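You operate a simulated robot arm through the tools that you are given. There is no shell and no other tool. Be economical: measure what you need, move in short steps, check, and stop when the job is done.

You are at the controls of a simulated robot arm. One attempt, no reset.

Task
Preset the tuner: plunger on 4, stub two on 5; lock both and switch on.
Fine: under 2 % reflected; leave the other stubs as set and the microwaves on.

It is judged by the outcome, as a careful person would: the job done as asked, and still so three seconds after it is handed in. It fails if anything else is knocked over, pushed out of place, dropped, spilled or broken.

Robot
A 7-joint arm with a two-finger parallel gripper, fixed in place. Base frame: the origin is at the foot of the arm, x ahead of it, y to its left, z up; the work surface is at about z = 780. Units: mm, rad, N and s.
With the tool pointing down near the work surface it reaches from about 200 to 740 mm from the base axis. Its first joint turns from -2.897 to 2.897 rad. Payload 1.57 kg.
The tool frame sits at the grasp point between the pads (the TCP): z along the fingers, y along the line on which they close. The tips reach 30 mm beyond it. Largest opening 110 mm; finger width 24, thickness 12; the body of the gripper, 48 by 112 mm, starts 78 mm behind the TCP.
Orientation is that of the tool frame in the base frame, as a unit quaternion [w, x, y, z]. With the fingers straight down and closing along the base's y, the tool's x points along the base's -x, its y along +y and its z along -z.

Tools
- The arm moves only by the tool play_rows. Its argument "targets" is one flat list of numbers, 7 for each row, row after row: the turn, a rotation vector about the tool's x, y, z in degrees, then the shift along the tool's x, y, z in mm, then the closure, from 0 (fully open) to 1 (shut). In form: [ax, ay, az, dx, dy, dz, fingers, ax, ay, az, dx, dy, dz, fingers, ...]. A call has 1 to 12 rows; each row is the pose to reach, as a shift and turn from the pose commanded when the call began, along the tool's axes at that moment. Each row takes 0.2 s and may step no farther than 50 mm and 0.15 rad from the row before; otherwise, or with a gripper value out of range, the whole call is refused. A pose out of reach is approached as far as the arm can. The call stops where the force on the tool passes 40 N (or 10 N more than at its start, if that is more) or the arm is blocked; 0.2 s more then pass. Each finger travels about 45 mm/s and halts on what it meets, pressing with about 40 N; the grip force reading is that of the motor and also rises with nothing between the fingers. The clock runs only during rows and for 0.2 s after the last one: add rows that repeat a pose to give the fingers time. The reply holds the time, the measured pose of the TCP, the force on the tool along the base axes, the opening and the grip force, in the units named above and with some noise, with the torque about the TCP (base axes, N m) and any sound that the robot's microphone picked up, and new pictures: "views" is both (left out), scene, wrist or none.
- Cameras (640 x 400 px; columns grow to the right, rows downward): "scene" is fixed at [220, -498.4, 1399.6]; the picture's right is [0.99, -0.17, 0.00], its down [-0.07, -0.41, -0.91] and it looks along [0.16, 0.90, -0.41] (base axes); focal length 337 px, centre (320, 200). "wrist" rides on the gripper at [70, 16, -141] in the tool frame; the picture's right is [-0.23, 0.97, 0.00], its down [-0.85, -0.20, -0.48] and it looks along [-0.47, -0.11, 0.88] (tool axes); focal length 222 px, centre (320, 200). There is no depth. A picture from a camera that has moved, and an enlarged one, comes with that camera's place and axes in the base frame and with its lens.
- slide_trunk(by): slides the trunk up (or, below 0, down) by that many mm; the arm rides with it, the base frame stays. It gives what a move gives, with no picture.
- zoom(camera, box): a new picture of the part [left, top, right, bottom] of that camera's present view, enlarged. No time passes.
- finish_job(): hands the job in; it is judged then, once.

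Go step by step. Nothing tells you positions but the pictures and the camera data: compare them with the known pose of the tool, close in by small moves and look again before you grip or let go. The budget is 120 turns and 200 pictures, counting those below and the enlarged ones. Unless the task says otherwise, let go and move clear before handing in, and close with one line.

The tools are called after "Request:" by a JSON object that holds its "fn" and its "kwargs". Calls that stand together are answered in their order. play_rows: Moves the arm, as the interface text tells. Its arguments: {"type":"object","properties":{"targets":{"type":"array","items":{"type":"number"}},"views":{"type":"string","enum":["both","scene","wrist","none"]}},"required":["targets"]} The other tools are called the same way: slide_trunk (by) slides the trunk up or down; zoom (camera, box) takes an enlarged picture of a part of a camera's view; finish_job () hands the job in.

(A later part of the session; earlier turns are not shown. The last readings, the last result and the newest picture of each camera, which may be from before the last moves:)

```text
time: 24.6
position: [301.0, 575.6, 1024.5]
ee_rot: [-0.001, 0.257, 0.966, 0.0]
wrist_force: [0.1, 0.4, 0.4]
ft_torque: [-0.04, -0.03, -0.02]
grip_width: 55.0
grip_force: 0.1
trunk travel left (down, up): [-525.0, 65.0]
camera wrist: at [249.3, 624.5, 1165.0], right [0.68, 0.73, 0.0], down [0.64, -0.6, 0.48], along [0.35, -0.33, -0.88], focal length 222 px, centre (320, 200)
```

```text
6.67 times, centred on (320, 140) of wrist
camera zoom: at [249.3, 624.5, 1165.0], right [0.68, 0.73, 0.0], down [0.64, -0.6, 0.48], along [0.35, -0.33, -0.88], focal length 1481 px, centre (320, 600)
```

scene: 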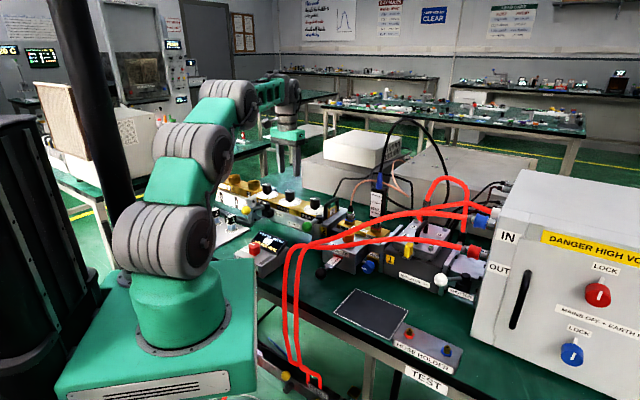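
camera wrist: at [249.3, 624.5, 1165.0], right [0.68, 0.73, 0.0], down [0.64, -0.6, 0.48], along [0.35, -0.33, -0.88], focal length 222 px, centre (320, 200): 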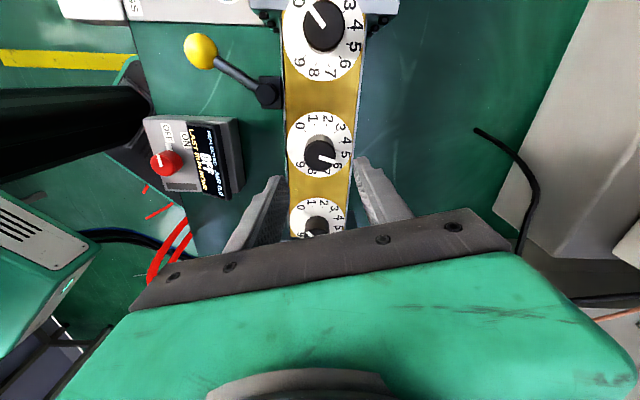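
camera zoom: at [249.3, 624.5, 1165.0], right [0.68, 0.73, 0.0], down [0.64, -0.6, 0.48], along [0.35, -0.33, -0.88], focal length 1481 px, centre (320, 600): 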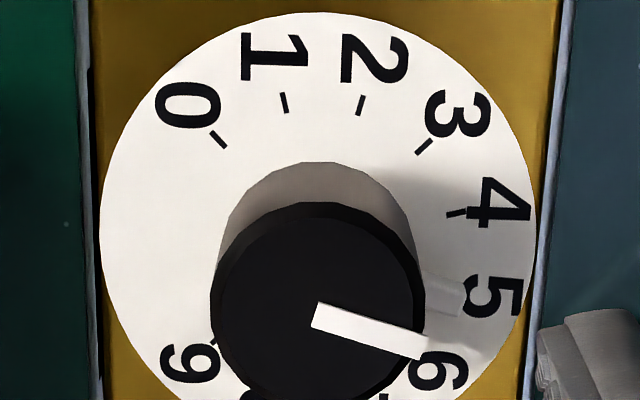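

Request:
{"fn": "play_rows", "kwargs": {"targets": [0, 0, 0, -35, -8, 0, 0.5, 0, 0, 0, -69, -15, 0, 0.5, 0, 0, 0, -69, -15, 0, 0.5], "views": "wrist"}}

Request:
{"fn": "zoom", "kwargs": {"camera": "wrist", "box": [272, 50, 368, 110]}}

Request:
{"fn": "zoom", "kwargs": {"camera": "wrist", "box": [255, 0, 385, 165]}}

```text
time: 25.4
position: [352.9, 529.1, 1023.3]
ee_rot: [0.0, 0.258, 0.966, 0.001]
wrist_force: [-0.3, 0.9, 0.1]
ft_torque: [0.05, -0.03, -0.04]
grip_width: 54.7
grip_force: 0.0
trunk travel left (down, up): [-525.0, 65.0]
camera wrist: at [301.0, 577.6, 1164.1], right [0.68, 0.73, 0.0], down [0.64, -0.6, 0.48], along [0.35, -0.33, -0.88], focal length 222 px, centre (320, 200)
```

wrist: 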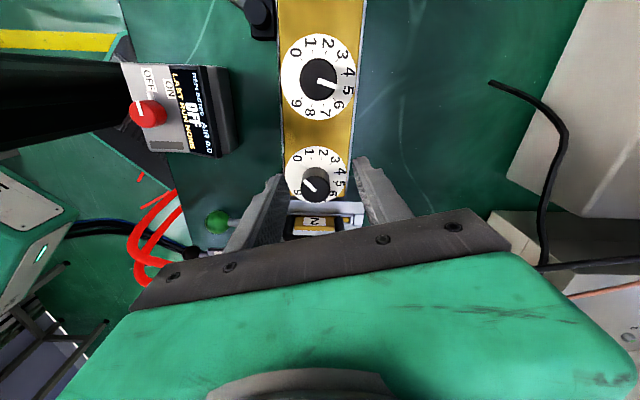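

```text
6.67 times, centred on (320, 80) of wrist
camera zoom: at [301.0, 577.6, 1164.1], right [0.68, 0.73, 0.0], down [0.64, -0.6, 0.48], along [0.35, -0.33, -0.88], focal length 1481 px, centre (320, 1000)
```

zoom: 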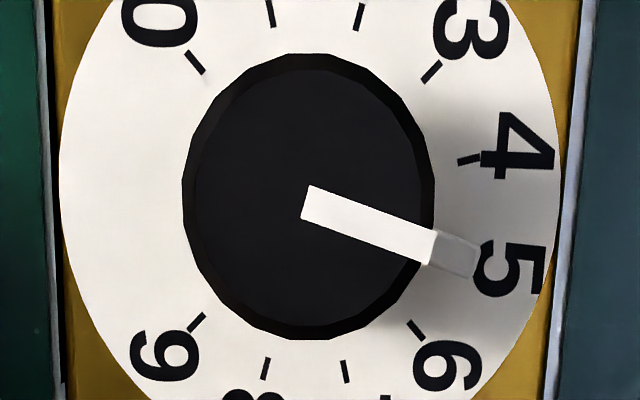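

```text
2.42 times, centred on (320, 82) of wrist
camera zoom: at [301.0, 577.6, 1164.1], right [0.68, 0.73, 0.0], down [0.64, -0.6, 0.48], along [0.35, -0.33, -0.88], focal length 538 px, centre (320, 485)
```

zoom: 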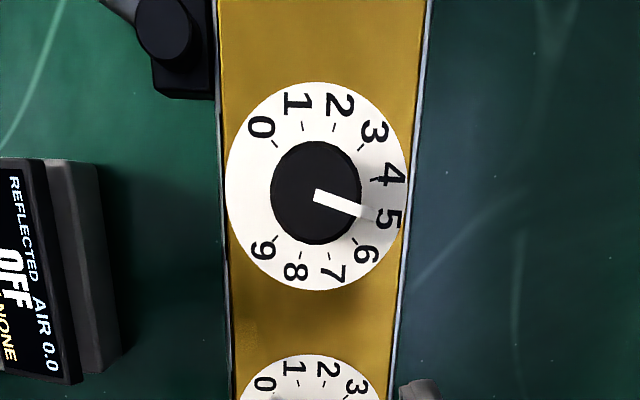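

Stub 2 reads 5.0. Now I'll go to the left side of the yellow ball to swing it back to LOCK.

Request:
{"fn": "play_rows", "kwargs": {"targets": [0, 0, -8.33, 23.6, -8.6, 0, 1, 0, 0, -16.67, 47.2, -17.3, 0, 1, 0, 0, -25, 70.9, -25.9, 0, 1, 0, 0, -33.33, 94.5, -34.5, 0, 1, 0, 0, -41.67, 118.1, -43.2, 0, 1, 0, 0, -50, 141.7, -51.8, 0, 1, 0, 0, -58.33, 165.4, -60.4, 0, 1, 0, 0, -66.67, 189, -69, 0, 1, 0, 0, -75, 212.6, -77.7, 0, 1, 0, 0, -75, 212.6, -77.7, 0, 1], "views": "wrist"}}

```text
time: 27.6
position: [131.0, 565.4, 1023.3]
ee_rot: [-0.001, -0.384, 0.923, 0.001]
wrist_force: [-0.3, -0.5, 0.0]
ft_torque: [0.03, 0.0, -0.01]
grip_width: 0.0
grip_force: 21.0
trunk travel left (down, up): [-525.0, 65.0]
camera wrist: at [71.1, 526.9, 1163.6], right [-0.53, 0.85, 0.0], down [0.74, 0.46, 0.48], along [0.41, 0.26, -0.88], focal length 222 px, centre (320, 200)
```

wrist: 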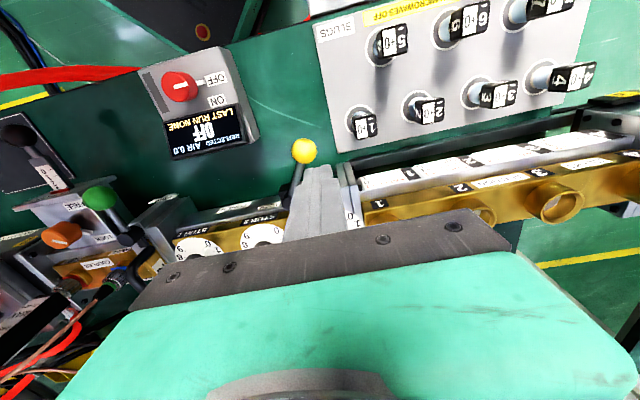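

Request:
{"fn": "play_rows", "kwargs": {"targets": [0, 0, 0, 0, 6, 0, 1, 0, 0, 0, 0, 6, 45, 1, 0, 0, 0, 0, 6, 90, 1, 0, 0, 0, 0, 6, 112, 1, 0, 0, 0, 2, -10, 112, 1, 0, 0, 0, 5, -25, 112, 1, 0, 0, 0, 6, -40, 112, 1, 0, 0, 0, 5, -52, 112, 1, 0, 0, 0, 2, -62, 112, 1, 0, 0, 0, 0, -70, 112, 1, 0, 0, 0, -2, -78, 112, 1, 0, 0, 0, -2, -78, 112, 1], "views": "wrist"}}

```text
time: 30.2
position: [181.2, 518.4, 910.0]
ee_rot: [0.0, -0.386, 0.923, 0.002]
wrist_force: [-25.1, 14.0, -1.9]
ft_torque: [0.27, 0.47, -0.05]
grip_width: 0.3
grip_force: 21.2
trunk travel left (down, up): [-525.0, 65.0]
camera wrist: at [121.8, 478.5, 1051.0], right [-0.53, 0.85, 0.0], down [0.74, 0.47, 0.48], along [0.4, 0.26, -0.88], focal length 222 px, centre (320, 200)
```

wrist: 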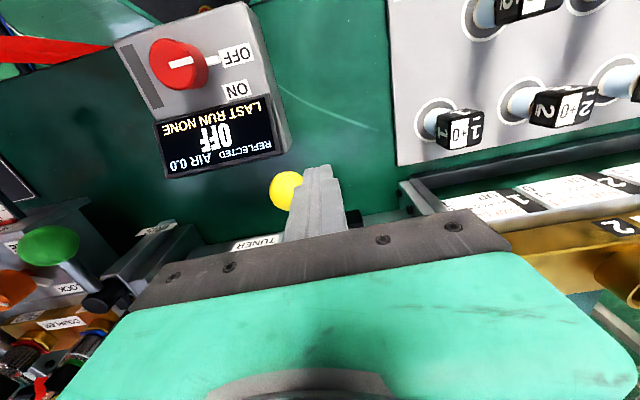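

The lever is against its LOCK stop. I'll back off and rise, then check both it and the dial.

Request:
{"fn": "play_rows", "kwargs": {"targets": [0, 0, 0, 0, 12, 0, 1, 0, 0, 0, 0, 15, 0, 1, 0, 0, 0, 0, 15, -45, 1, 0, 0, 0, 0, 15, -90, 1, 0, 0, 0, 0, 15, -135, 1, 0, 0, 0, 0, 15, -150, 1, 0, 0, 0, 0, 15, -150, 1], "views": "wrist"}}

Request:
{"fn": "zoom", "kwargs": {"camera": "scene", "box": [248, 180, 328, 230]}}

```text
time: 31.8
position: [176.5, 525.7, 1059.7]
ee_rot: [0.0, -0.383, 0.924, 0.0]
wrist_force: [0.3, -0.6, -0.4]
ft_torque: [0.02, 0.0, -0.02]
grip_width: 0.2
grip_force: 21.9
trunk travel left (down, up): [-525.0, 65.0]
camera wrist: at [115.9, 487.4, 1200.4], right [-0.53, 0.85, 0.0], down [0.75, 0.46, 0.48], along [0.41, 0.25, -0.88], focal length 222 px, centre (320, 200)
```

wrist: 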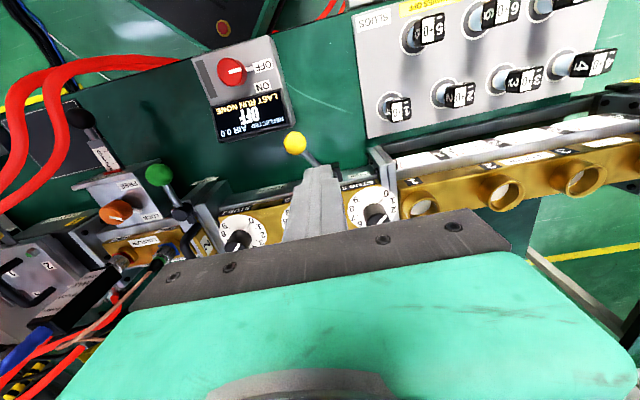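

```text
8.00 times, centred on (288, 205) of scene
camera zoom: at [220.0, -498.4, 1399.6], right [0.99, -0.17, 0.0], down [-0.07, -0.41, -0.91], along [0.16, 0.9, -0.41], focal length 2698 px, centre (576, 160)
```

zoom: 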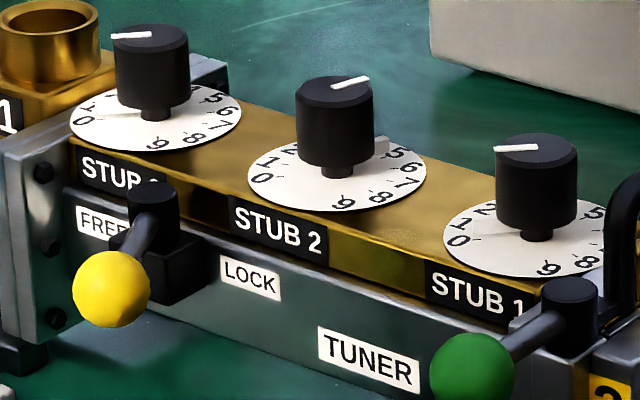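

Stub 2 is set on 5 and locked. Next is the plunger's orange lock knob at about (446,314); I'll go above it.

Request:
{"fn": "play_rows", "kwargs": {"targets": [0, 0, 0, -4.5, -42.5, -30, 0.8, 0, 0, 0, -9, -85, -30, 0.6, 0, 0, 0, -13.5, -127.5, -30, 0.5, 0, 0, 0, -18, -170, -30, 0.5, 0, 0, 0, -22.5, -212.5, -30, 0.5, 0, 0, 0, -27, -255, -30, 0.5, 0, 0, 0, -31.5, -297.5, -30, 0.5, 0, 0, 0, -36, -340, -30, 0.5, 0, 0, 0, -36, -340, 10, 0.5, 0, 0, 0, -36, -340, 10, 0.5], "views": "both"}}

Request:
{"fn": "zoom", "kwargs": {"camera": "wrist", "box": [240, 90, 400, 190]}}

Request:
{"fn": "zoom", "kwargs": {"camera": "scene", "box": [320, 150, 440, 225]}}

```text
refused: row 1 steps farther than a row can; nothing moved
```

```text
4.00 times, centred on (320, 140) of wrist
camera zoom: at [115.9, 487.4, 1200.4], right [-0.53, 0.85, 0.0], down [0.75, 0.46, 0.48], along [0.41, 0.25, -0.88], focal length 888 px, centre (320, 440)
```

zoom: 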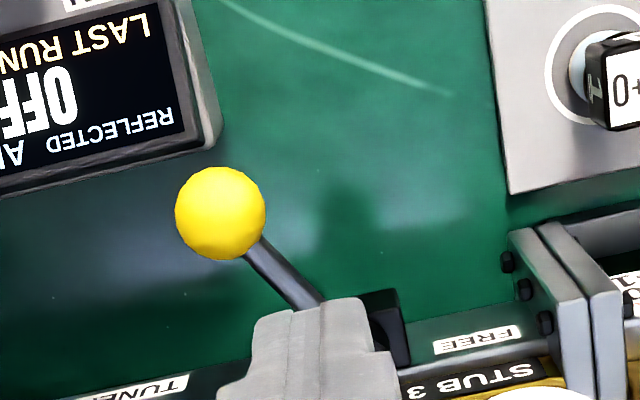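

```text
5.33 times, centred on (380, 188) of scene
camera zoom: at [220.0, -498.4, 1399.6], right [0.99, -0.17, 0.0], down [-0.07, -0.41, -0.91], along [0.16, 0.9, -0.41], focal length 1799 px, centre (0, 267)
```

zoom: 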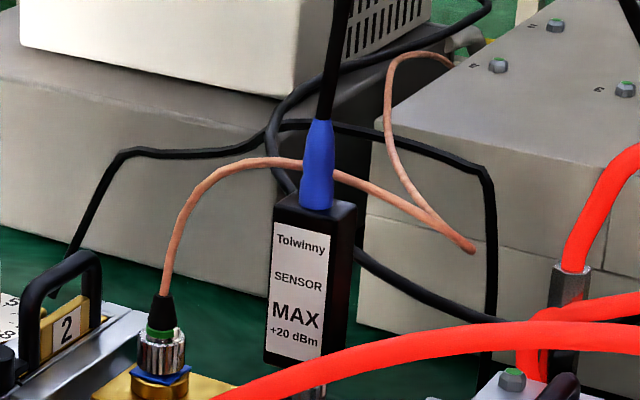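

Request:
{"fn": "play_rows", "kwargs": {"targets": [0, 0, 0, 0, 0, -30, 0.8, 0, 0, 0, -5, -45, -30, 0.6, 0, 0, 0, -10, -90, -30, 0.6, 0, 0, 0, -15, -135, -30, 0.5, 0, 0, 0, -20, -180, -30, 0.5, 0, 0, 0, -25, -225, -30, 0.5, 0, 0, 0, -30, -270, -30, 0.5, 0, 0, 0, -34, -315, -30, 0.5, 0, 0, 0, -36, -340, -30, 0.5, 0, 0, 0, -36, -340, 10, 0.5, 0, 0, 0, -36, -340, 10, 0.5], "views": "both"}}

Request:
{"fn": "zoom", "kwargs": {"camera": "wrist", "box": [240, 90, 400, 190]}}

Request:
{"fn": "zoom", "kwargs": {"camera": "scene", "box": [300, 150, 460, 250]}}

```text
time: 34.2
position: [446.4, 309.4, 1048.0]
ee_rot: [-0.001, -0.383, 0.924, 0.001]
wrist_force: [0.3, 0.3, -0.2]
ft_torque: [0.0, -0.01, 0.01]
grip_width: 55.1
grip_force: 0.1
trunk travel left (down, up): [-525.0, 65.0]
camera wrist: at [386.1, 270.9, 1188.5], right [-0.53, 0.85, 0.0], down [0.75, 0.46, 0.48], along [0.41, 0.25, -0.88], focal length 222 px, centre (320, 200)
```

scene: 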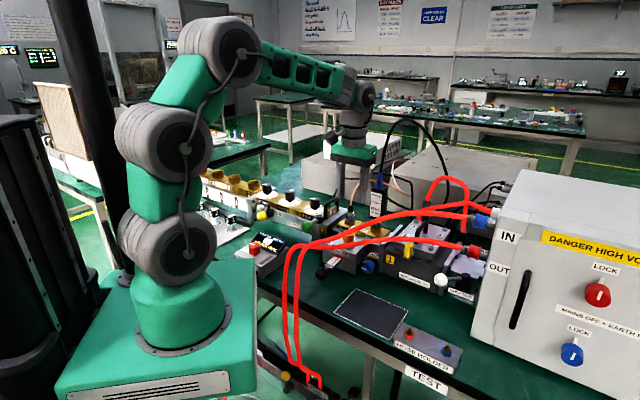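
wrist: 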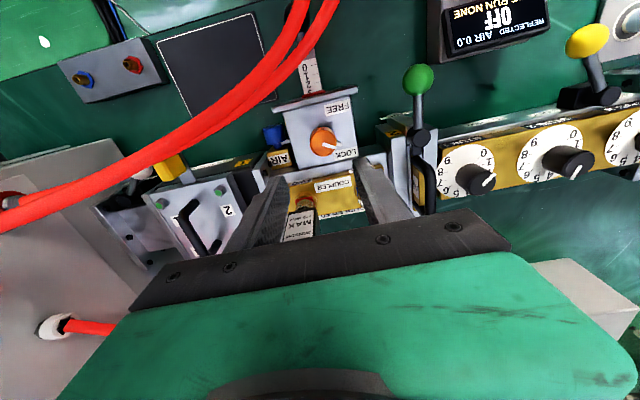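

```text
4.00 times, centred on (320, 140) of wrist
camera zoom: at [386.1, 270.9, 1188.5], right [-0.53, 0.85, 0.0], down [0.75, 0.46, 0.48], along [0.41, 0.25, -0.88], focal length 888 px, centre (320, 440)
```

zoom: 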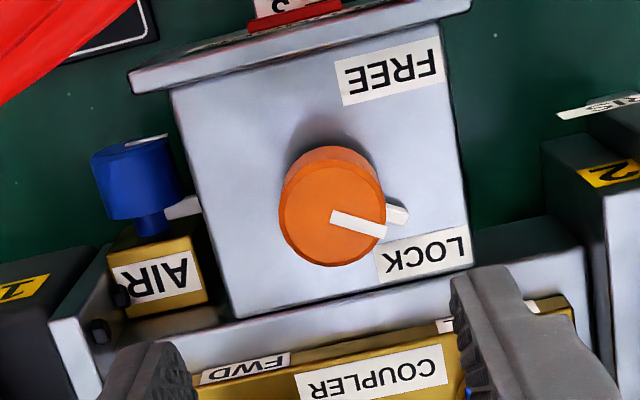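

```text
4.00 times, centred on (380, 200) of scene
camera zoom: at [220.0, -498.4, 1399.6], right [0.99, -0.17, 0.0], down [-0.07, -0.41, -0.91], along [0.16, 0.9, -0.41], focal length 1349 px, centre (80, 200)
```

zoom: 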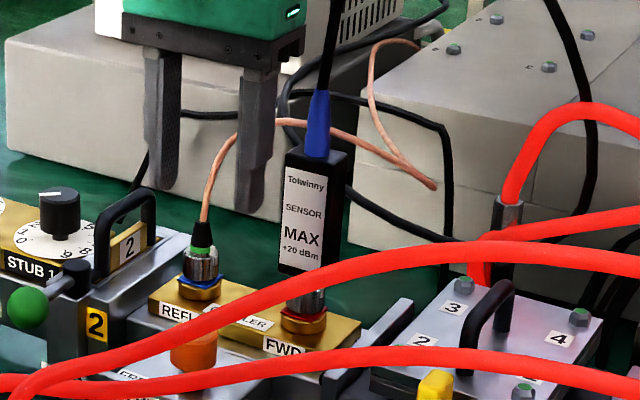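

The flag shows the orange knob at LOCK, and FREE is counter-clockwise. I'll descend with the hand turned +25°, then turn it in small bites that stay clear of the sensor and cable.

Request:
{"fn": "play_rows", "kwargs": {"targets": [0, 0, 8, -1.5, 0, 40, 0.5, 0, 0, 16, -1.5, 0, 80, 0.5, 0, 0, 24, -1.5, 0, 115, 0.5, 0, 0, 25, -1.5, 0, 137, 0.5, 0, 0, 25, -1.5, 0, 137, 0.5], "views": "both"}}

```text
time: 35.4
position: [441.6, 312.7, 913.7]
ee_rot: [0.0, -0.174, 0.985, 0.0]
wrist_force: [-0.8, 0.6, 0.8]
ft_torque: [0.01, 0.01, 0.01]
grip_width: 55.2
grip_force: 0.0
trunk travel left (down, up): [-525.0, 65.0]
camera wrist: at [371.6, 302.6, 1053.3], right [-0.12, 0.99, 0.0], down [0.87, 0.1, 0.48], along [0.47, 0.06, -0.88], focal length 222 px, centre (320, 200)
```

scene: 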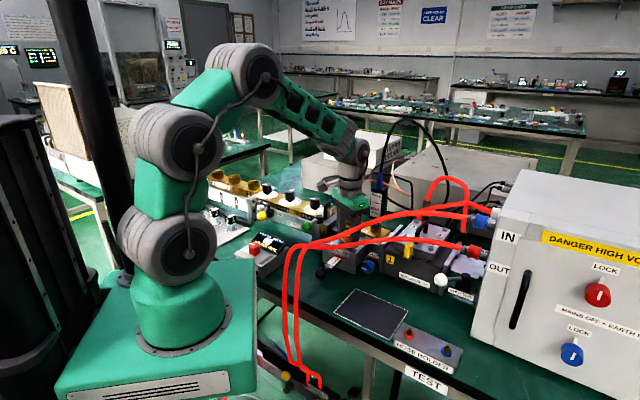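
wrist: 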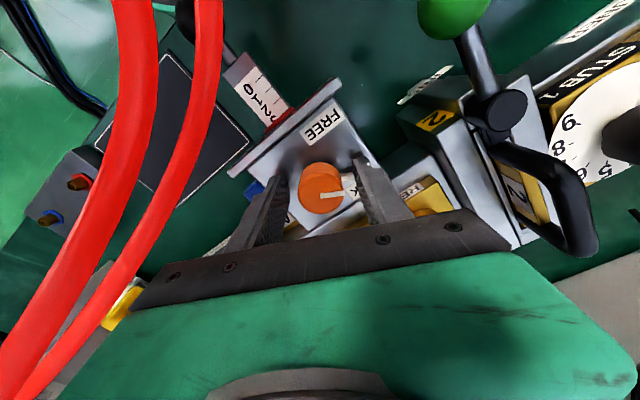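

Request:
{"fn": "play_rows", "kwargs": {"targets": [0, 0, 0, 0, 0, 0, 0.65, 0, 0, 0, 0, 0, 0, 0.75, 0, 0, 0, 0, 0, 0, 1, 0, 0, 0, 0, 0, 0, 1], "views": "none"}}

```text
time: 36.4
position: [441.9, 311.5, 913.8]
ee_rot: [-0.001, -0.175, 0.985, 0.001]
wrist_force: [-0.3, 1.0, -0.8]
ft_torque: [-0.54, -0.3, 0.02]
grip_width: 33.2
grip_force: 37.6
trunk travel left (down, up): [-525.0, 65.0]
```

Request:
{"fn": "play_rows", "kwargs": {"targets": [0, 0, -7, 0, 0, 0, 1, 0, 0, -14, 0, 0, 0, 1, 0, 0, -21, 0, 0, 0, 1, 0, 0, -28, 0, 0, 0, 1, 0, 0, -35, 0, 0, 0, 1, 0, 0, -35, 0, 0, 0, 1], "views": "wrist"}}

```text
time: 37.8
position: [443.8, 311.4, 914.2]
ee_rot: [-0.002, -0.462, 0.887, 0.0]
wrist_force: [-3.6, -4.8, -6.3]
ft_torque: [-0.35, -0.7, -0.02]
grip_width: 33.4
grip_force: 40.7
trunk travel left (down, up): [-525.0, 65.0]
camera wrist: at [390.3, 262.9, 1053.6], right [-0.67, 0.74, 0.0], down [0.65, 0.59, 0.48], along [0.35, 0.32, -0.88], focal length 222 px, centre (320, 200)
```

wrist: 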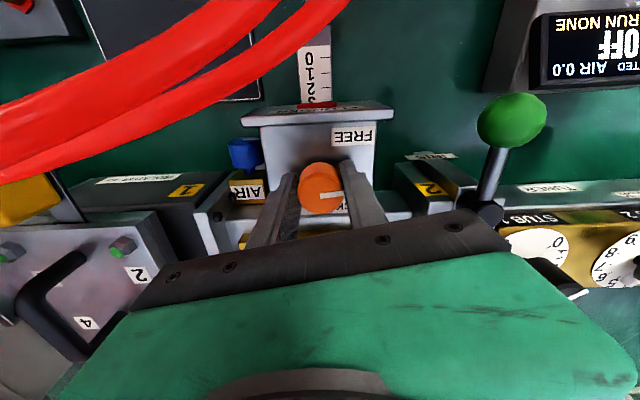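

Request:
{"fn": "play_rows", "kwargs": {"targets": [0, 0, 0, 0, 0, 0, 0.7, 0, 0, 0, 0, 0, 0, 0.55, 0, 0, 7, 0, 0, 0, 0.5, 0, 0, 14, 0, 0, 0, 0.5, 0, 0, 21, 0, 0, 0, 0.5, 0, 0, 28, 0, 0, 0, 0.5, 0, 0, 35, 0, 0, 0, 0.5, 0, 0, 35, 0, 0, 0, 0.7, 0, 0, 35, 0, 0, 0, 0.85, 0, 0, 35, 0, 0, 0, 1, 0, 0, 35, 0, 0, 0, 1], "views": "none"}}

Request:
{"fn": "play_rows", "kwargs": {"targets": [0, 0, -7, 0, 0, 0, 1, 0, 0, -14, 0, 0, 0, 1, 0, 0, -21, 0, 0, 0, 1, 0, 0, -28, 0, 0, 0, 1, 0, 0, -35, 0, 0, 0, 1, 0, 0, -35, 0, 0, 0, 1], "views": "wrist"}}

Request:
{"fn": "zoom", "kwargs": {"camera": "wrist", "box": [256, 100, 384, 220]}}

```text
time: 40.2
position: [444.0, 312.5, 913.4]
ee_rot: [0.0, -0.174, 0.985, 0.0]
wrist_force: [-2.8, 9.4, -0.6]
ft_torque: [-0.21, -0.26, -0.02]
grip_width: 33.7
grip_force: 37.5
trunk travel left (down, up): [-525.0, 65.0]
```

```text
time: 41.6
position: [443.2, 312.0, 912.5]
ee_rot: [0.0, -0.462, 0.887, 0.0]
wrist_force: [-4.3, 7.5, 2.1]
ft_torque: [-0.41, -0.4, -0.35]
grip_width: 33.3
grip_force: 41.7
trunk travel left (down, up): [-525.0, 65.0]
camera wrist: at [390.2, 263.1, 1053.7], right [-0.67, 0.74, 0.0], down [0.65, 0.59, 0.48], along [0.36, 0.32, -0.88], focal length 222 px, centre (320, 200)
```

wrist: 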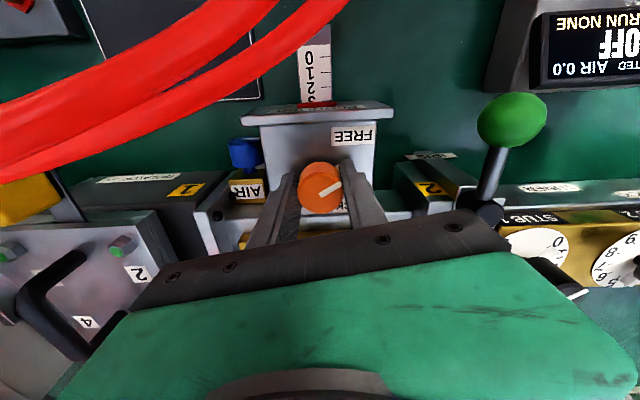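

```text
3.33 times, centred on (320, 160) of wrist
camera zoom: at [390.2, 263.1, 1053.7], right [-0.67, 0.74, 0.0], down [0.65, 0.59, 0.48], along [0.36, 0.32, -0.88], focal length 740 px, centre (320, 333)
```

zoom: 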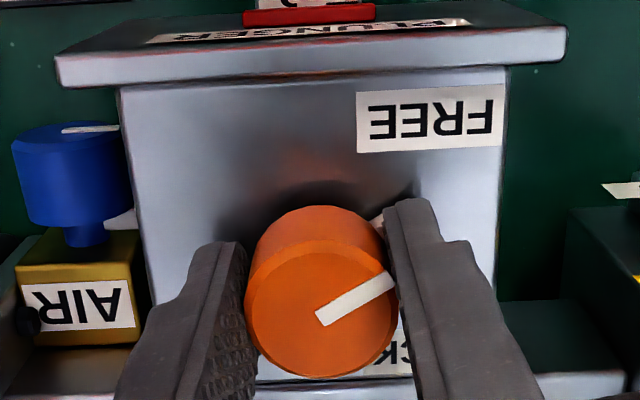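

Request:
{"fn": "play_rows", "kwargs": {"targets": [0, 0, 0, 0, 0, 0, 0.7, 0, 0, 0, 0, 0, 0, 0.55, 0, 0, 7, 0, 0, 0, 0.5, 0, 0, 14, 0, 0, 0, 0.5, 0, 0, 21, 0, 0, 0, 0.5, 0, 0, 21, 0, 0, 0, 0.7, 0, 0, 21, 0, 0, 0, 0.85, 0, 0, 21, 0, 0, 0, 1, 0, 0, 21, 0, 0, 0, 1], "views": "wrist"}}

Request:
{"fn": "play_rows", "kwargs": {"targets": [0, 0, -4, 0, 0, 0, 1, 0, 0, -8, 0, 0, 0, 1, 0, 0, -12, 0, 0, 0, 1, 0, 0, -16, 0, 0, 0, 1, 0, 0, -16, 0, 0, 0, 1], "views": "wrist"}}

Request:
{"fn": "zoom", "kwargs": {"camera": "wrist", "box": [256, 100, 384, 220]}}

```text
time: 43.6
position: [442.7, 312.0, 913.5]
ee_rot: [-0.001, -0.293, 0.956, 0.001]
wrist_force: [0.0, 1.4, 0.0]
ft_torque: [-0.16, -0.16, -0.14]
grip_width: 32.8
grip_force: 37.3
trunk travel left (down, up): [-525.0, 65.0]
camera wrist: at [376.2, 285.6, 1053.7], right [-0.36, 0.93, 0.0], down [0.82, 0.31, 0.48], along [0.45, 0.17, -0.88], focal length 222 px, centre (320, 200)
```

wrist: 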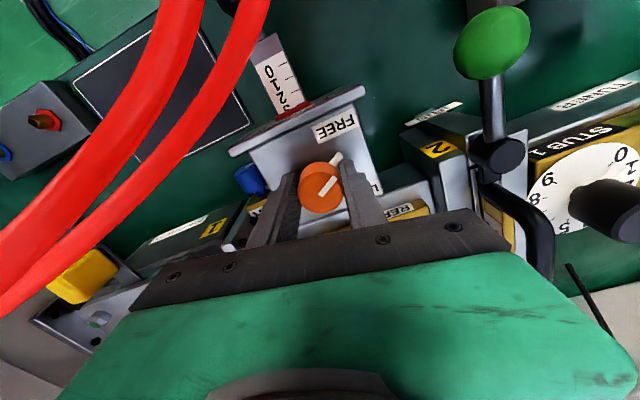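

```text
time: 44.8
position: [444.1, 312.1, 912.6]
ee_rot: [0.0, -0.423, 0.906, 0.0]
wrist_force: [-0.1, -2.3, -0.4]
ft_torque: [-0.7, -0.48, -0.44]
grip_width: 33.4
grip_force: 41.1
trunk travel left (down, up): [-525.0, 65.0]
camera wrist: at [386.3, 268.0, 1053.5], right [-0.6, 0.8, 0.0], down [0.7, 0.53, 0.48], along [0.38, 0.29, -0.88], focal length 222 px, centre (320, 200)
```

wrist: 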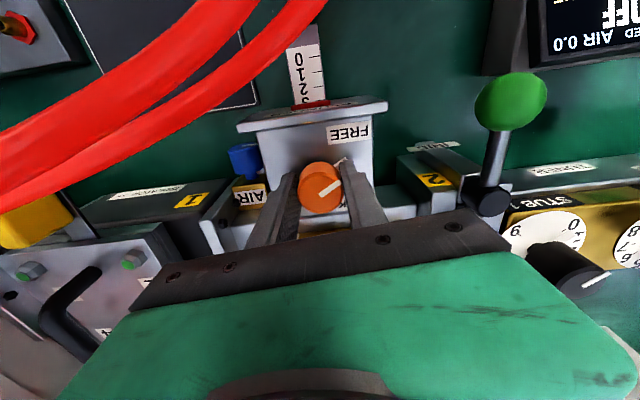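

```text
3.33 times, centred on (320, 160) of wrist
camera zoom: at [386.3, 268.0, 1053.5], right [-0.6, 0.8, 0.0], down [0.7, 0.53, 0.48], along [0.38, 0.29, -0.88], focal length 740 px, centre (320, 333)
```

zoom: 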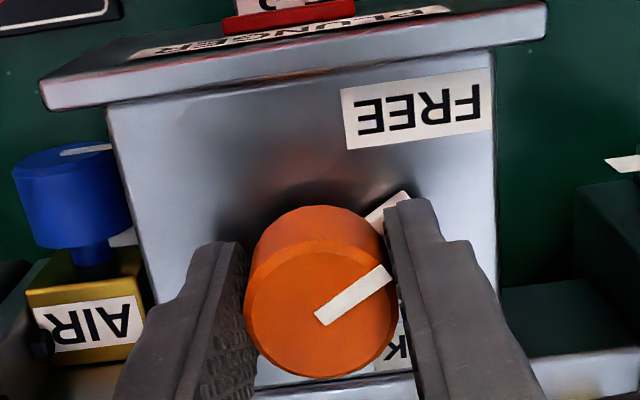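

The knob stops about 60° counter-clockwise, so it's at FREE. I'll release and lift clear, then read the plunger.

Request:
{"fn": "play_rows", "kwargs": {"targets": [0, 0, 0, 0, 0, 0, 0.7, 0, 0, 0, 0, 0, 0, 0.55, 0, 0, 0, 0, 0, 0, 0.5, 0, 0, 0, 0, 0, -40, 0.5, 0, 0, 0, 0, 0, -80, 0.5, 0, 0, 0, 0, 0, -120, 0.5, 0, 0, 0, 0, 0, -160, 0.5, 0, 0, 0, 0, 0, -160, 0.5], "views": "wrist"}}

Request:
{"fn": "zoom", "kwargs": {"camera": "wrist", "box": [240, 60, 400, 180]}}

```text
time: 46.6
position: [446.4, 311.9, 1072.5]
ee_rot: [-0.001, -0.424, 0.906, 0.001]
wrist_force: [0.1, 0.2, -0.2]
ft_torque: [-0.01, 0.02, -0.03]
grip_width: 55.0
grip_force: 0.0
trunk travel left (down, up): [-525.0, 65.0]
camera wrist: at [388.8, 268.2, 1213.6], right [-0.6, 0.8, 0.0], down [0.7, 0.53, 0.48], along [0.38, 0.29, -0.88], focal length 222 px, centre (320, 200)
```

wrist: 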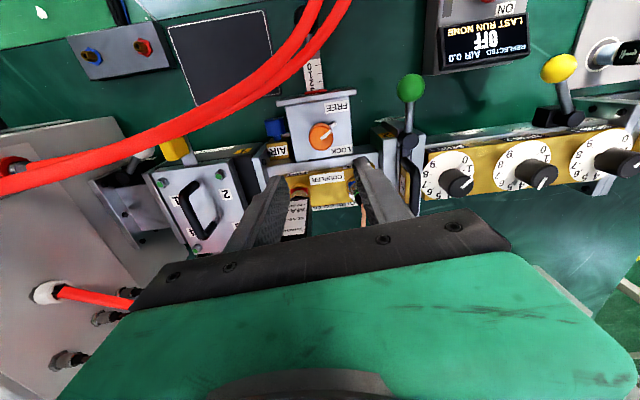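

```text
3.33 times, centred on (320, 120) of wrist
camera zoom: at [388.8, 268.2, 1213.6], right [-0.6, 0.8, 0.0], down [0.7, 0.53, 0.48], along [0.38, 0.29, -0.88], focal length 740 px, centre (320, 467)
```

zoom: 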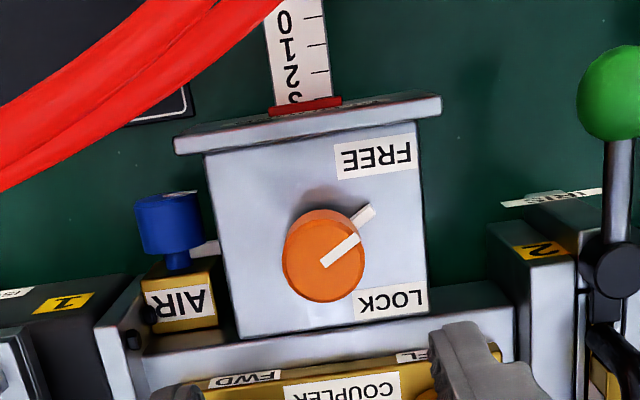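

Request:
{"fn": "play_rows", "kwargs": {"targets": [0, 0, -7.9, 31.8, -18, 0, 0.5, 0, 0, -15.7, 63.7, -36.1, 0, 0.5, 0, 0, -23.6, 95.5, -54.1, 0, 0.5, 0, 0, -31.4, 127.3, -72.1, 0, 0.5, 0, 0, -39.3, 159.1, -90.1, 0, 0.5, 0, 0, -47.1, 191, -108.2, 0, 0.5, 0, 0, -55, 222.8, -126.2, 0, 0.5, 0, 0, -55, 222.8, -126.2, 0, 0.5], "views": "both"}}

```text
time: 48.4
position: [396.1, 60.4, 1073.0]
ee_rot: [0.0, 0.794, -0.608, -0.001]
wrist_force: [-0.4, 0.0, -0.9]
ft_torque: [-0.01, -0.02, -0.01]
grip_width: 55.0
grip_force: 0.0
trunk travel left (down, up): [-525.0, 65.0]
camera wrist: at [399.4, -12.0, 1213.1], right [-1.0, -0.03, 0.0], down [-0.03, 0.88, 0.48], along [-0.02, 0.48, -0.88], focal length 222 px, centre (320, 200)
```

scene: 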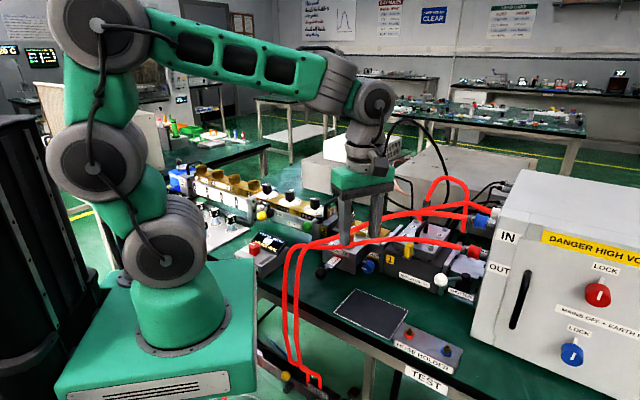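
wrist: 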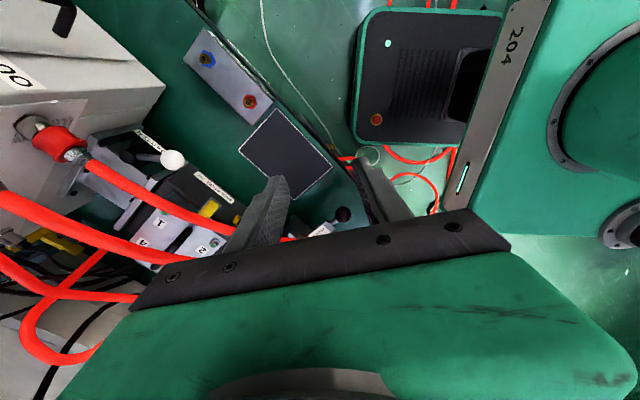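

Request:
{"fn": "play_rows", "kwargs": {"targets": [0, -8, 0, 0, 0, 10, 0.6, 0, -16, 0, 0, 0, 20, 0.6, 0, -24, 0, 0, 0, 30, 0.6, 0, -32, 0, 0, 0, 40, 0.6, 0, -40, 0, 0, 0, 60, 0.6, 0, -48, 0, 0, 0, 80, 0.6, 0, -56, 0, 0, 0, 100, 0.6, 0, -60, 0, 0, 0, 110, 0.6, 0, -60, 0, 0, 0, 110, 0.6], "views": "both"}}

```text
time: 50.4
position: [397.0, 60.5, 962.6]
ee_rot: [-0.305, 0.687, -0.526, -0.398]
wrist_force: [-0.2, 1.3, 0.3]
ft_torque: [-0.01, 0.0, 0.02]
grip_width: 44.0
grip_force: 0.1
trunk travel left (down, up): [-525.0, 65.0]
camera wrist: at [420.7, -95.8, 971.7], right [-0.97, -0.14, 0.2], down [0.19, 0.06, 0.98], along [-0.15, 0.99, -0.03], focal length 222 px, centre (320, 200)
```

scene: 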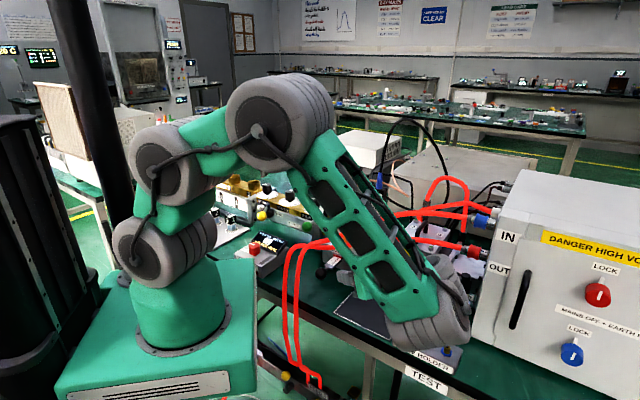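
wrist: 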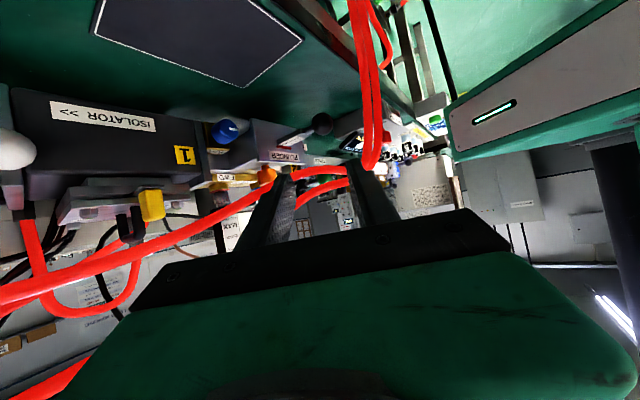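

I can see the ball with the two hoses dropping left of it and passing above it. I'll bring the tool nearly horizontal and roll it 90°, so the fingers close vertically on the ball without touching the stem.

Request:
{"fn": "play_rows", "kwargs": {"targets": [0, -8, 0, 0, 0, 0, 0.55, 0, -16, 0, 0, 0, 0, 0.55, 0, -20, 0, 0, 0, 0, 0.55, 0, -20, 0, 0, 0, 0, 0.55], "views": "none"}}

Request:
{"fn": "play_rows", "kwargs": {"targets": [0, 0, 8.2, 0, 0, 0, 0.55, 0, 0, 16.4, 0, 0, 0, 0.55, 0, 0, 24.6, 0, 0, 0, 0.55, 0, 0, 32.7, 0, 0, 0, 0.55, 0, 0, 40.9, 0, 0, 0, 0.55, 0, 0, 49.1, 0, 0, 0, 0.55, 0, 0, 57.3, 0, 0, 0, 0.55, 0, 0, 65.5, 0, 0, 0, 0.55, 0, 0, 73.6, 0, 0, 0, 0.55, 0, 0, 81.8, 0, 0, 0, 0.55, 0, 0, 90, 0, 0, 0, 0.55, 0, 0, 90, 0, 0, 0, 0.55], "views": "both"}}

```text
time: 51.4
position: [345.9, 94.2, 930.0]
ee_rot: [-0.385, 0.614, -0.47, -0.503]
wrist_force: [0.1, -0.1, 0.0]
ft_torque: [0.03, -0.02, -0.01]
grip_width: 49.7
grip_force: 0.1
out of reach, approached as far as the arm can: row 1, 2, 3, 4
trunk travel left (down, up): [-525.0, 65.0]
```

```text
time: 54.0
position: [340.6, 100.5, 924.7]
ee_rot: [-0.084, -0.1, 0.759, 0.638]
wrist_force: [0.8, 0.8, 0.2]
ft_torque: [-0.03, -0.02, 0.05]
grip_width: 49.6
grip_force: 0.1
out of reach, approached as far as the arm can: row 1, 2, 3, 4, 5, 6, 7, 8, 9, 10, 11, 12
trunk travel left (down, up): [-525.0, 65.0]
camera wrist: at [308.9, -50.3, 964.4], right [0.18, 0.22, 0.96], down [0.96, -0.27, -0.12], along [0.23, 0.94, -0.26], focal length 222 px, centre (320, 200)
```

scene: 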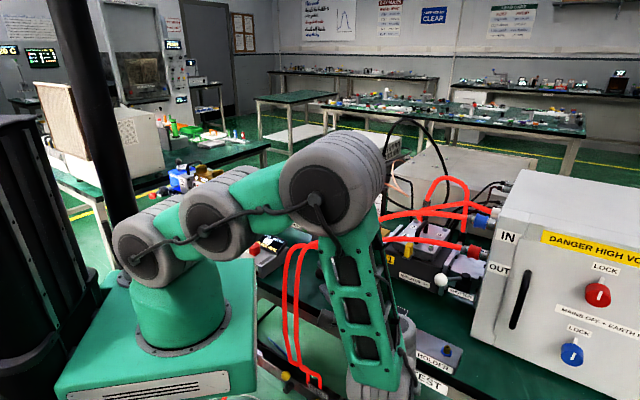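
wrist: 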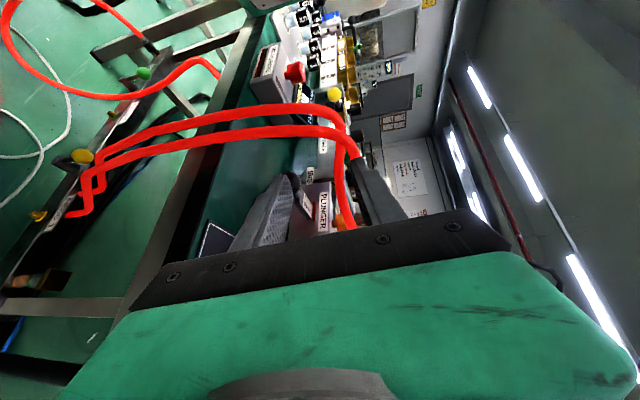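

That pose is out of reach with the trunk this high. I'll undo the roll and tilt, then try lowering the trunk with the hand held well above the bench.

Request:
{"fn": "play_rows", "kwargs": {"targets": [0, 0, -8.2, 0, 0, 0, 0.55, 0, 0, -16.4, 0, 0, 0, 0.55, 0, 0, -24.6, 0, 0, 0, 0.55, 0, 0, -32.7, 0, 0, 0, 0.55, 0, 0, -40.9, 0, 0, 0, 0.55, 0, 0, -49.1, 0, 0, 0, 0.55, 0, 0, -57.3, 0, 0, 0, 0.55, 0, 0, -65.5, 0, 0, 0, 0.55, 0, 0, -73.6, 0, 0, 0, 0.55, 0, 0, -81.8, 0, 0, 0, 0.55, 0, 0, -90, 0, 0, 0, 0.55, 0, 0, -90, 0, 0, 0, 0.55], "views": "none"}}

Request:
{"fn": "play_rows", "kwargs": {"targets": [0, 8, 0, 0, 0, 0, 0.55, 0, 16, 0, 0, 0, 0, 0.55, 0, 20, 0, 0, 0, 0, 0.55, 0, 20, 0, 0, 0, 0, 0.55], "views": "both"}}

```text
time: 56.6
position: [340.8, 99.2, 924.2]
ee_rot: [-0.391, 0.608, -0.465, -0.511]
wrist_force: [0.2, 0.3, 0.6]
ft_torque: [0.0, 0.03, 0.01]
grip_width: 49.6
grip_force: 0.0
trunk travel left (down, up): [-525.0, 65.0]
```

```text
time: 57.6
position: [341.8, 98.9, 925.7]
ee_rot: [-0.304, 0.687, -0.526, -0.398]
wrist_force: [0.7, 0.8, 0.1]
ft_torque: [0.01, 0.01, 0.0]
grip_width: 49.6
grip_force: 0.0
trunk travel left (down, up): [-525.0, 65.0]
camera wrist: at [367.1, -57.5, 934.6], right [-0.97, -0.14, 0.2], down [0.19, 0.06, 0.98], along [-0.15, 0.99, -0.03], focal length 222 px, centre (320, 200)
```

scene: 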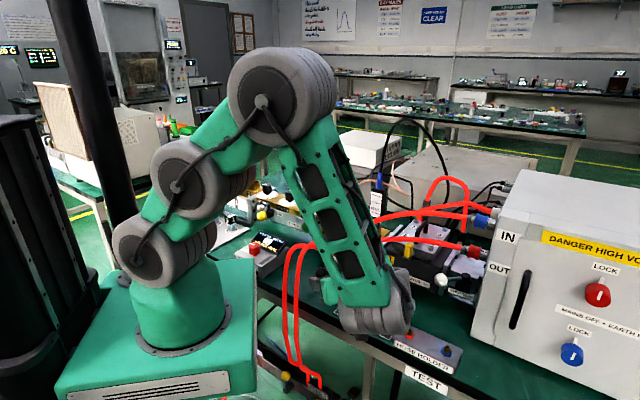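
wrist: 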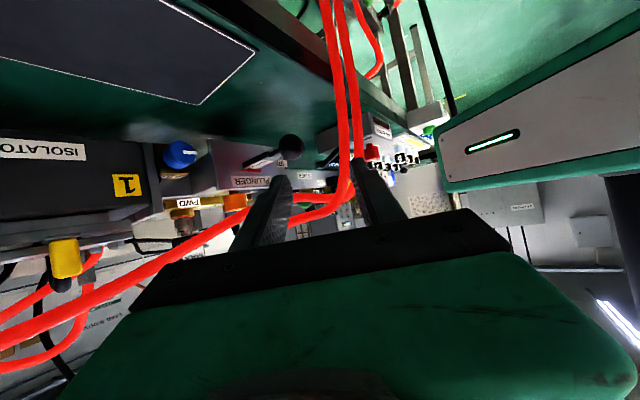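

Request:
{"fn": "play_rows", "kwargs": {"targets": [0, 5, 0, -17, -13.2, -25.6, 0.55, 0, 10, 0, -34, -26.4, -51.2, 0.55, 0, 15, 0, -51, -39.7, -76.8, 0.55, 0, 20, 0, -68, -52.9, -102.3, 0.55, 0, 25, 0, -85, -66.1, -127.9, 0.55, 0, 30, 0, -102, -79.3, -153.5, 0.55, 0, 30, 0, -102, -79.3, -153.5, 0.55], "views": "none"}}

Request:
{"fn": "slide_trunk", "kwargs": {"by": -160}}

```text
time: 59.2
position: [440.8, 41.0, 1089.1]
ee_rot: [-0.158, 0.767, -0.587, -0.207]
wrist_force: [0.0, 0.2, 0.4]
ft_torque: [-0.01, -0.02, -0.03]
grip_width: 49.5
grip_force: 0.2
trunk travel left (down, up): [-525.0, 65.0]
```

```text
time: 61.0
position: [439.8, 41.4, 928.6]
ee_rot: [-0.157, 0.767, -0.587, -0.206]
wrist_force: [0.7, 0.5, -0.4]
ft_torque: [0.0, 0.01, 0.01]
grip_width: 49.5
grip_force: 0.1
trunk travel left (down, up): [-365.0, 225.0]
```

Request:
{"fn": "play_rows", "kwargs": {"targets": [-4.2, 0, -7.2, 0, 0, 0, 0.55, -8.3, 0, -14.4, 0, 0, 0, 0.55, -12.5, 0, -21.65, 0, 0, 0, 0.55, -12.5, 0, -21.65, 0, 0, 0, 0.55], "views": "none"}}

Request:
{"fn": "play_rows", "kwargs": {"targets": [0, -7.5, 0, 0, 0, 0, 0.55, 0, -15, 0, 0, 0, 0, 0.55, 0, -22.5, 0, 0, 0, 0, 0.55, 0, -30, 0, 0, 0, 0, 0.55, 0, -37.5, 0, 0, 0, 0, 0.55, 0, -45, 0, 0, 0, 0, 0.55, 0, -45, 0, 0, 0, 0, 0.55], "views": "both"}}

```text
time: 62.0
position: [431.0, 41.5, 913.5]
ee_rot: [-0.11, 0.876, -0.407, -0.235]
wrist_force: [-0.1, -0.2, -0.2]
ft_torque: [-0.04, 0.01, 0.01]
grip_width: 49.5
grip_force: 0.0
out of reach, approached as far as the arm can: row 2, 3, 4
trunk travel left (down, up): [-365.0, 225.0]
```

```text
time: 63.6
position: [248.3, 78.2, 818.7]
ee_rot: [-0.258, 0.719, -0.334, -0.553]
wrist_force: [-0.1, 0.3, -0.1]
ft_torque: [-0.01, 0.02, -0.04]
grip_width: 49.5
grip_force: 0.0
out of reach, approached as far as the arm can: row 1, 2, 3, 4, 5, 6, 7
trunk travel left (down, up): [-365.0, 225.0]
camera wrist: at [336.0, -51.0, 785.8], right [-0.78, -0.58, 0.22], down [0.31, -0.06, 0.95], along [-0.54, 0.81, 0.23], focal length 222 px, centre (320, 200)
```

scene: 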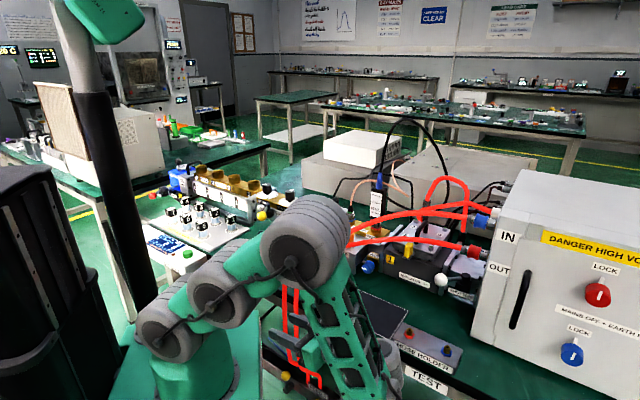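
wrist: 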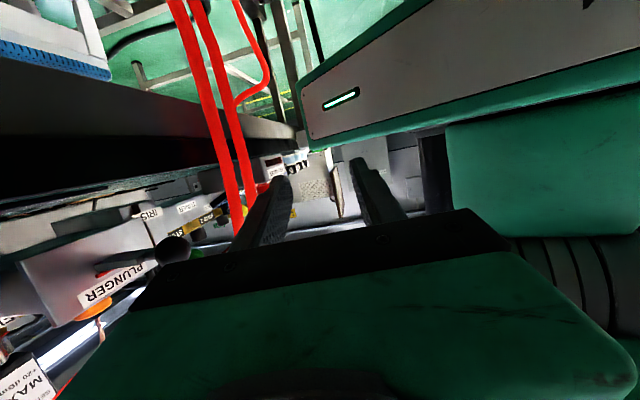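

That approach doesn't suit the arm, and the pose was approximate but clear of everything. I'll raise the trunk again and use the 60° tilt, which was reachable, with a 45° roll.

Request:
{"fn": "slide_trunk", "kwargs": {"by": 160}}

Request:
{"fn": "play_rows", "kwargs": {"targets": [0, 7.5, 0, 0, 0, -20, 0.55, 0, 15, 0, 0, 0, -40, 0.55, 0, 22.5, 0, 0, 0, -60, 0.55, 0, 30, 0, 0, 0, -80, 0.55, 0, 37.5, 0, 0, 0, -100, 0.55, 0, 45, 0, 0, 0, -120, 0.55, 0, 45, 0, 0, 0, -120, 0.55], "views": "both"}}

```text
time: 65.4
position: [249.2, 78.7, 977.8]
ee_rot: [-0.257, 0.719, -0.334, -0.552]
wrist_force: [1.1, -0.3, 0.1]
ft_torque: [-0.01, 0.0, 0.04]
grip_width: 49.7
grip_force: 0.0
trunk travel left (down, up): [-525.0, 65.0]
```

```text
time: 67.0
position: [324.2, -9.7, 1006.9]
ee_rot: [-0.11, 0.876, -0.407, -0.234]
wrist_force: [0.0, 0.4, -0.1]
ft_torque: [-0.02, -0.03, 0.01]
grip_width: 49.5
grip_force: 0.1
trunk travel left (down, up): [-525.0, 65.0]
camera wrist: at [397.3, -120.7, 1094.1], right [-0.87, -0.48, 0.11], down [-0.17, 0.51, 0.84], along [-0.46, 0.72, -0.53], focal length 222 px, centre (320, 200)
```

scene: 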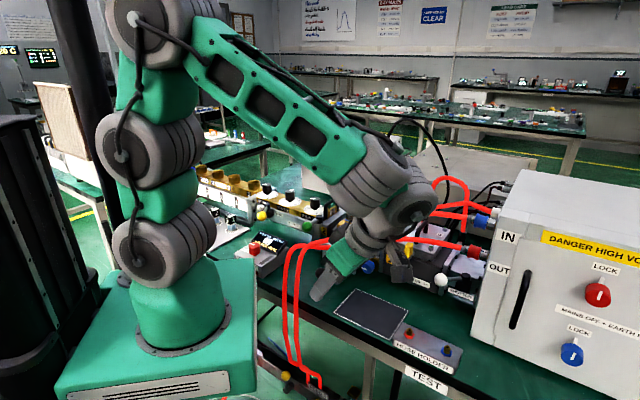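
wrist: 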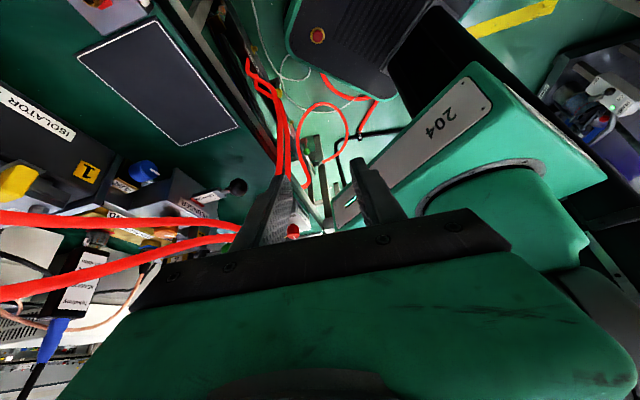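

Request:
{"fn": "play_rows", "kwargs": {"targets": [4, 0, 6.9, -10.4, -16.7, 6, 0.55, 8, 0, 13.8, -20.8, -33.4, 12, 0.55, 12, 0, 20.8, -31.3, -50.1, 18, 0.55, 16, 0, 27.7, -41.7, -66.8, 24, 0.55, 20, 0, 34.6, -52.2, -83.5, 30.3, 0.55, 20, 0, 34.6, -52.2, -83.5, 30.3, 0.55], "views": "none"}}

Request:
{"fn": "play_rows", "kwargs": {"targets": [0, -7.5, 0, 0, 0, 0, 0.55, 0, -15, 0, 0, 0, 0, 0.55, 0, -22.5, 0, 0, 0, 0, 0.55, 0, -30, 0, 0, 0, 0, 0.55, 0, -30, 0, 0, 0, 0, 0.55], "views": "both"}}

```text
time: 68.4
position: [349.3, 91.0, 1007.4]
ee_rot: [0.184, -0.682, 0.683, 0.183]
wrist_force: [-0.1, 0.8, 0.3]
ft_torque: [-0.03, -0.04, 0.0]
grip_width: 49.4
grip_force: 0.0
trunk travel left (down, up): [-525.0, 65.0]
```

```text
time: 69.6
position: [349.7, 90.2, 1008.6]
ee_rot: [-0.354, 0.612, -0.611, -0.355]
wrist_force: [0.0, -0.2, -0.3]
ft_torque: [-0.01, -0.02, 0.0]
grip_width: 49.5
grip_force: 0.1
trunk travel left (down, up): [-525.0, 65.0]
camera wrist: at [333.9, -67.7, 1017.3], right [-0.97, 0.11, 0.2], down [0.2, 0.01, 0.98], along [0.11, 0.99, -0.03], focal length 222 px, centre (320, 200)
```

scene: 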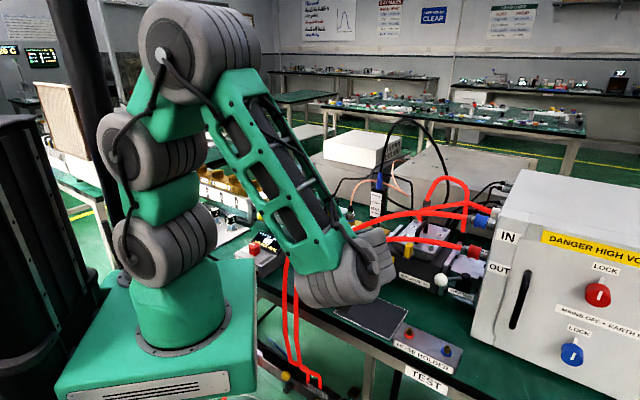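
wrist: 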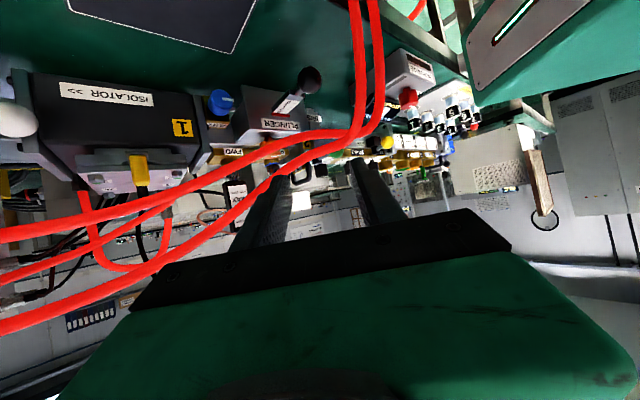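

This pose is reachable. I'll add a little tilt and roll 45°, well away from the hoses, and look again.

Request:
{"fn": "play_rows", "kwargs": {"targets": [0, -5, 0, 0, 0, 0, 0.58, 0, -5, 0, 0, 0, 0, 0.58], "views": "none"}}

Request:
{"fn": "play_rows", "kwargs": {"targets": [0, 0, 7.5, 0, 0, 0, 0.58, 0, 0, 15, 0, 0, 0, 0.58, 0, 0, 22.5, 0, 0, 0, 0.58, 0, 0, 30, 0, 0, 0, 0.58, 0, 0, 37.5, 0, 0, 0, 0.58, 0, 0, 45, 0, 0, 0, 0.58, 0, 0, 45, 0, 0, 0, 0.58], "views": "wrist"}}

```text
time: 70.2
position: [348.6, 89.2, 1008.3]
ee_rot: [0.381, -0.596, 0.596, 0.38]
wrist_force: [-0.3, 0.4, 0.8]
ft_torque: [0.02, 0.02, 0.01]
grip_width: 46.0
grip_force: 0.1
trunk travel left (down, up): [-525.0, 65.0]
```

```text
time: 71.8
position: [349.4, 90.0, 1009.6]
ee_rot: [0.206, -0.322, 0.779, 0.497]
wrist_force: [0.3, 0.1, -0.3]
ft_torque: [-0.01, 0.0, 0.02]
grip_width: 46.3
grip_force: 0.1
trunk travel left (down, up): [-525.0, 65.0]
camera wrist: at [288.9, -54.3, 1033.2], right [-0.53, 0.36, 0.77], down [0.75, -0.24, 0.62], along [0.41, 0.9, -0.14], focal length 222 px, centre (320, 200)
```

wrist: 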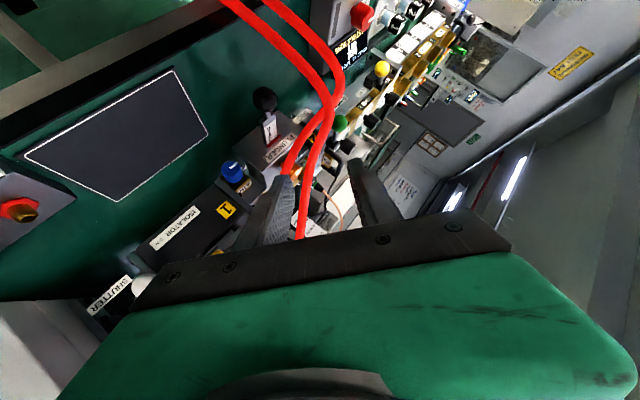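

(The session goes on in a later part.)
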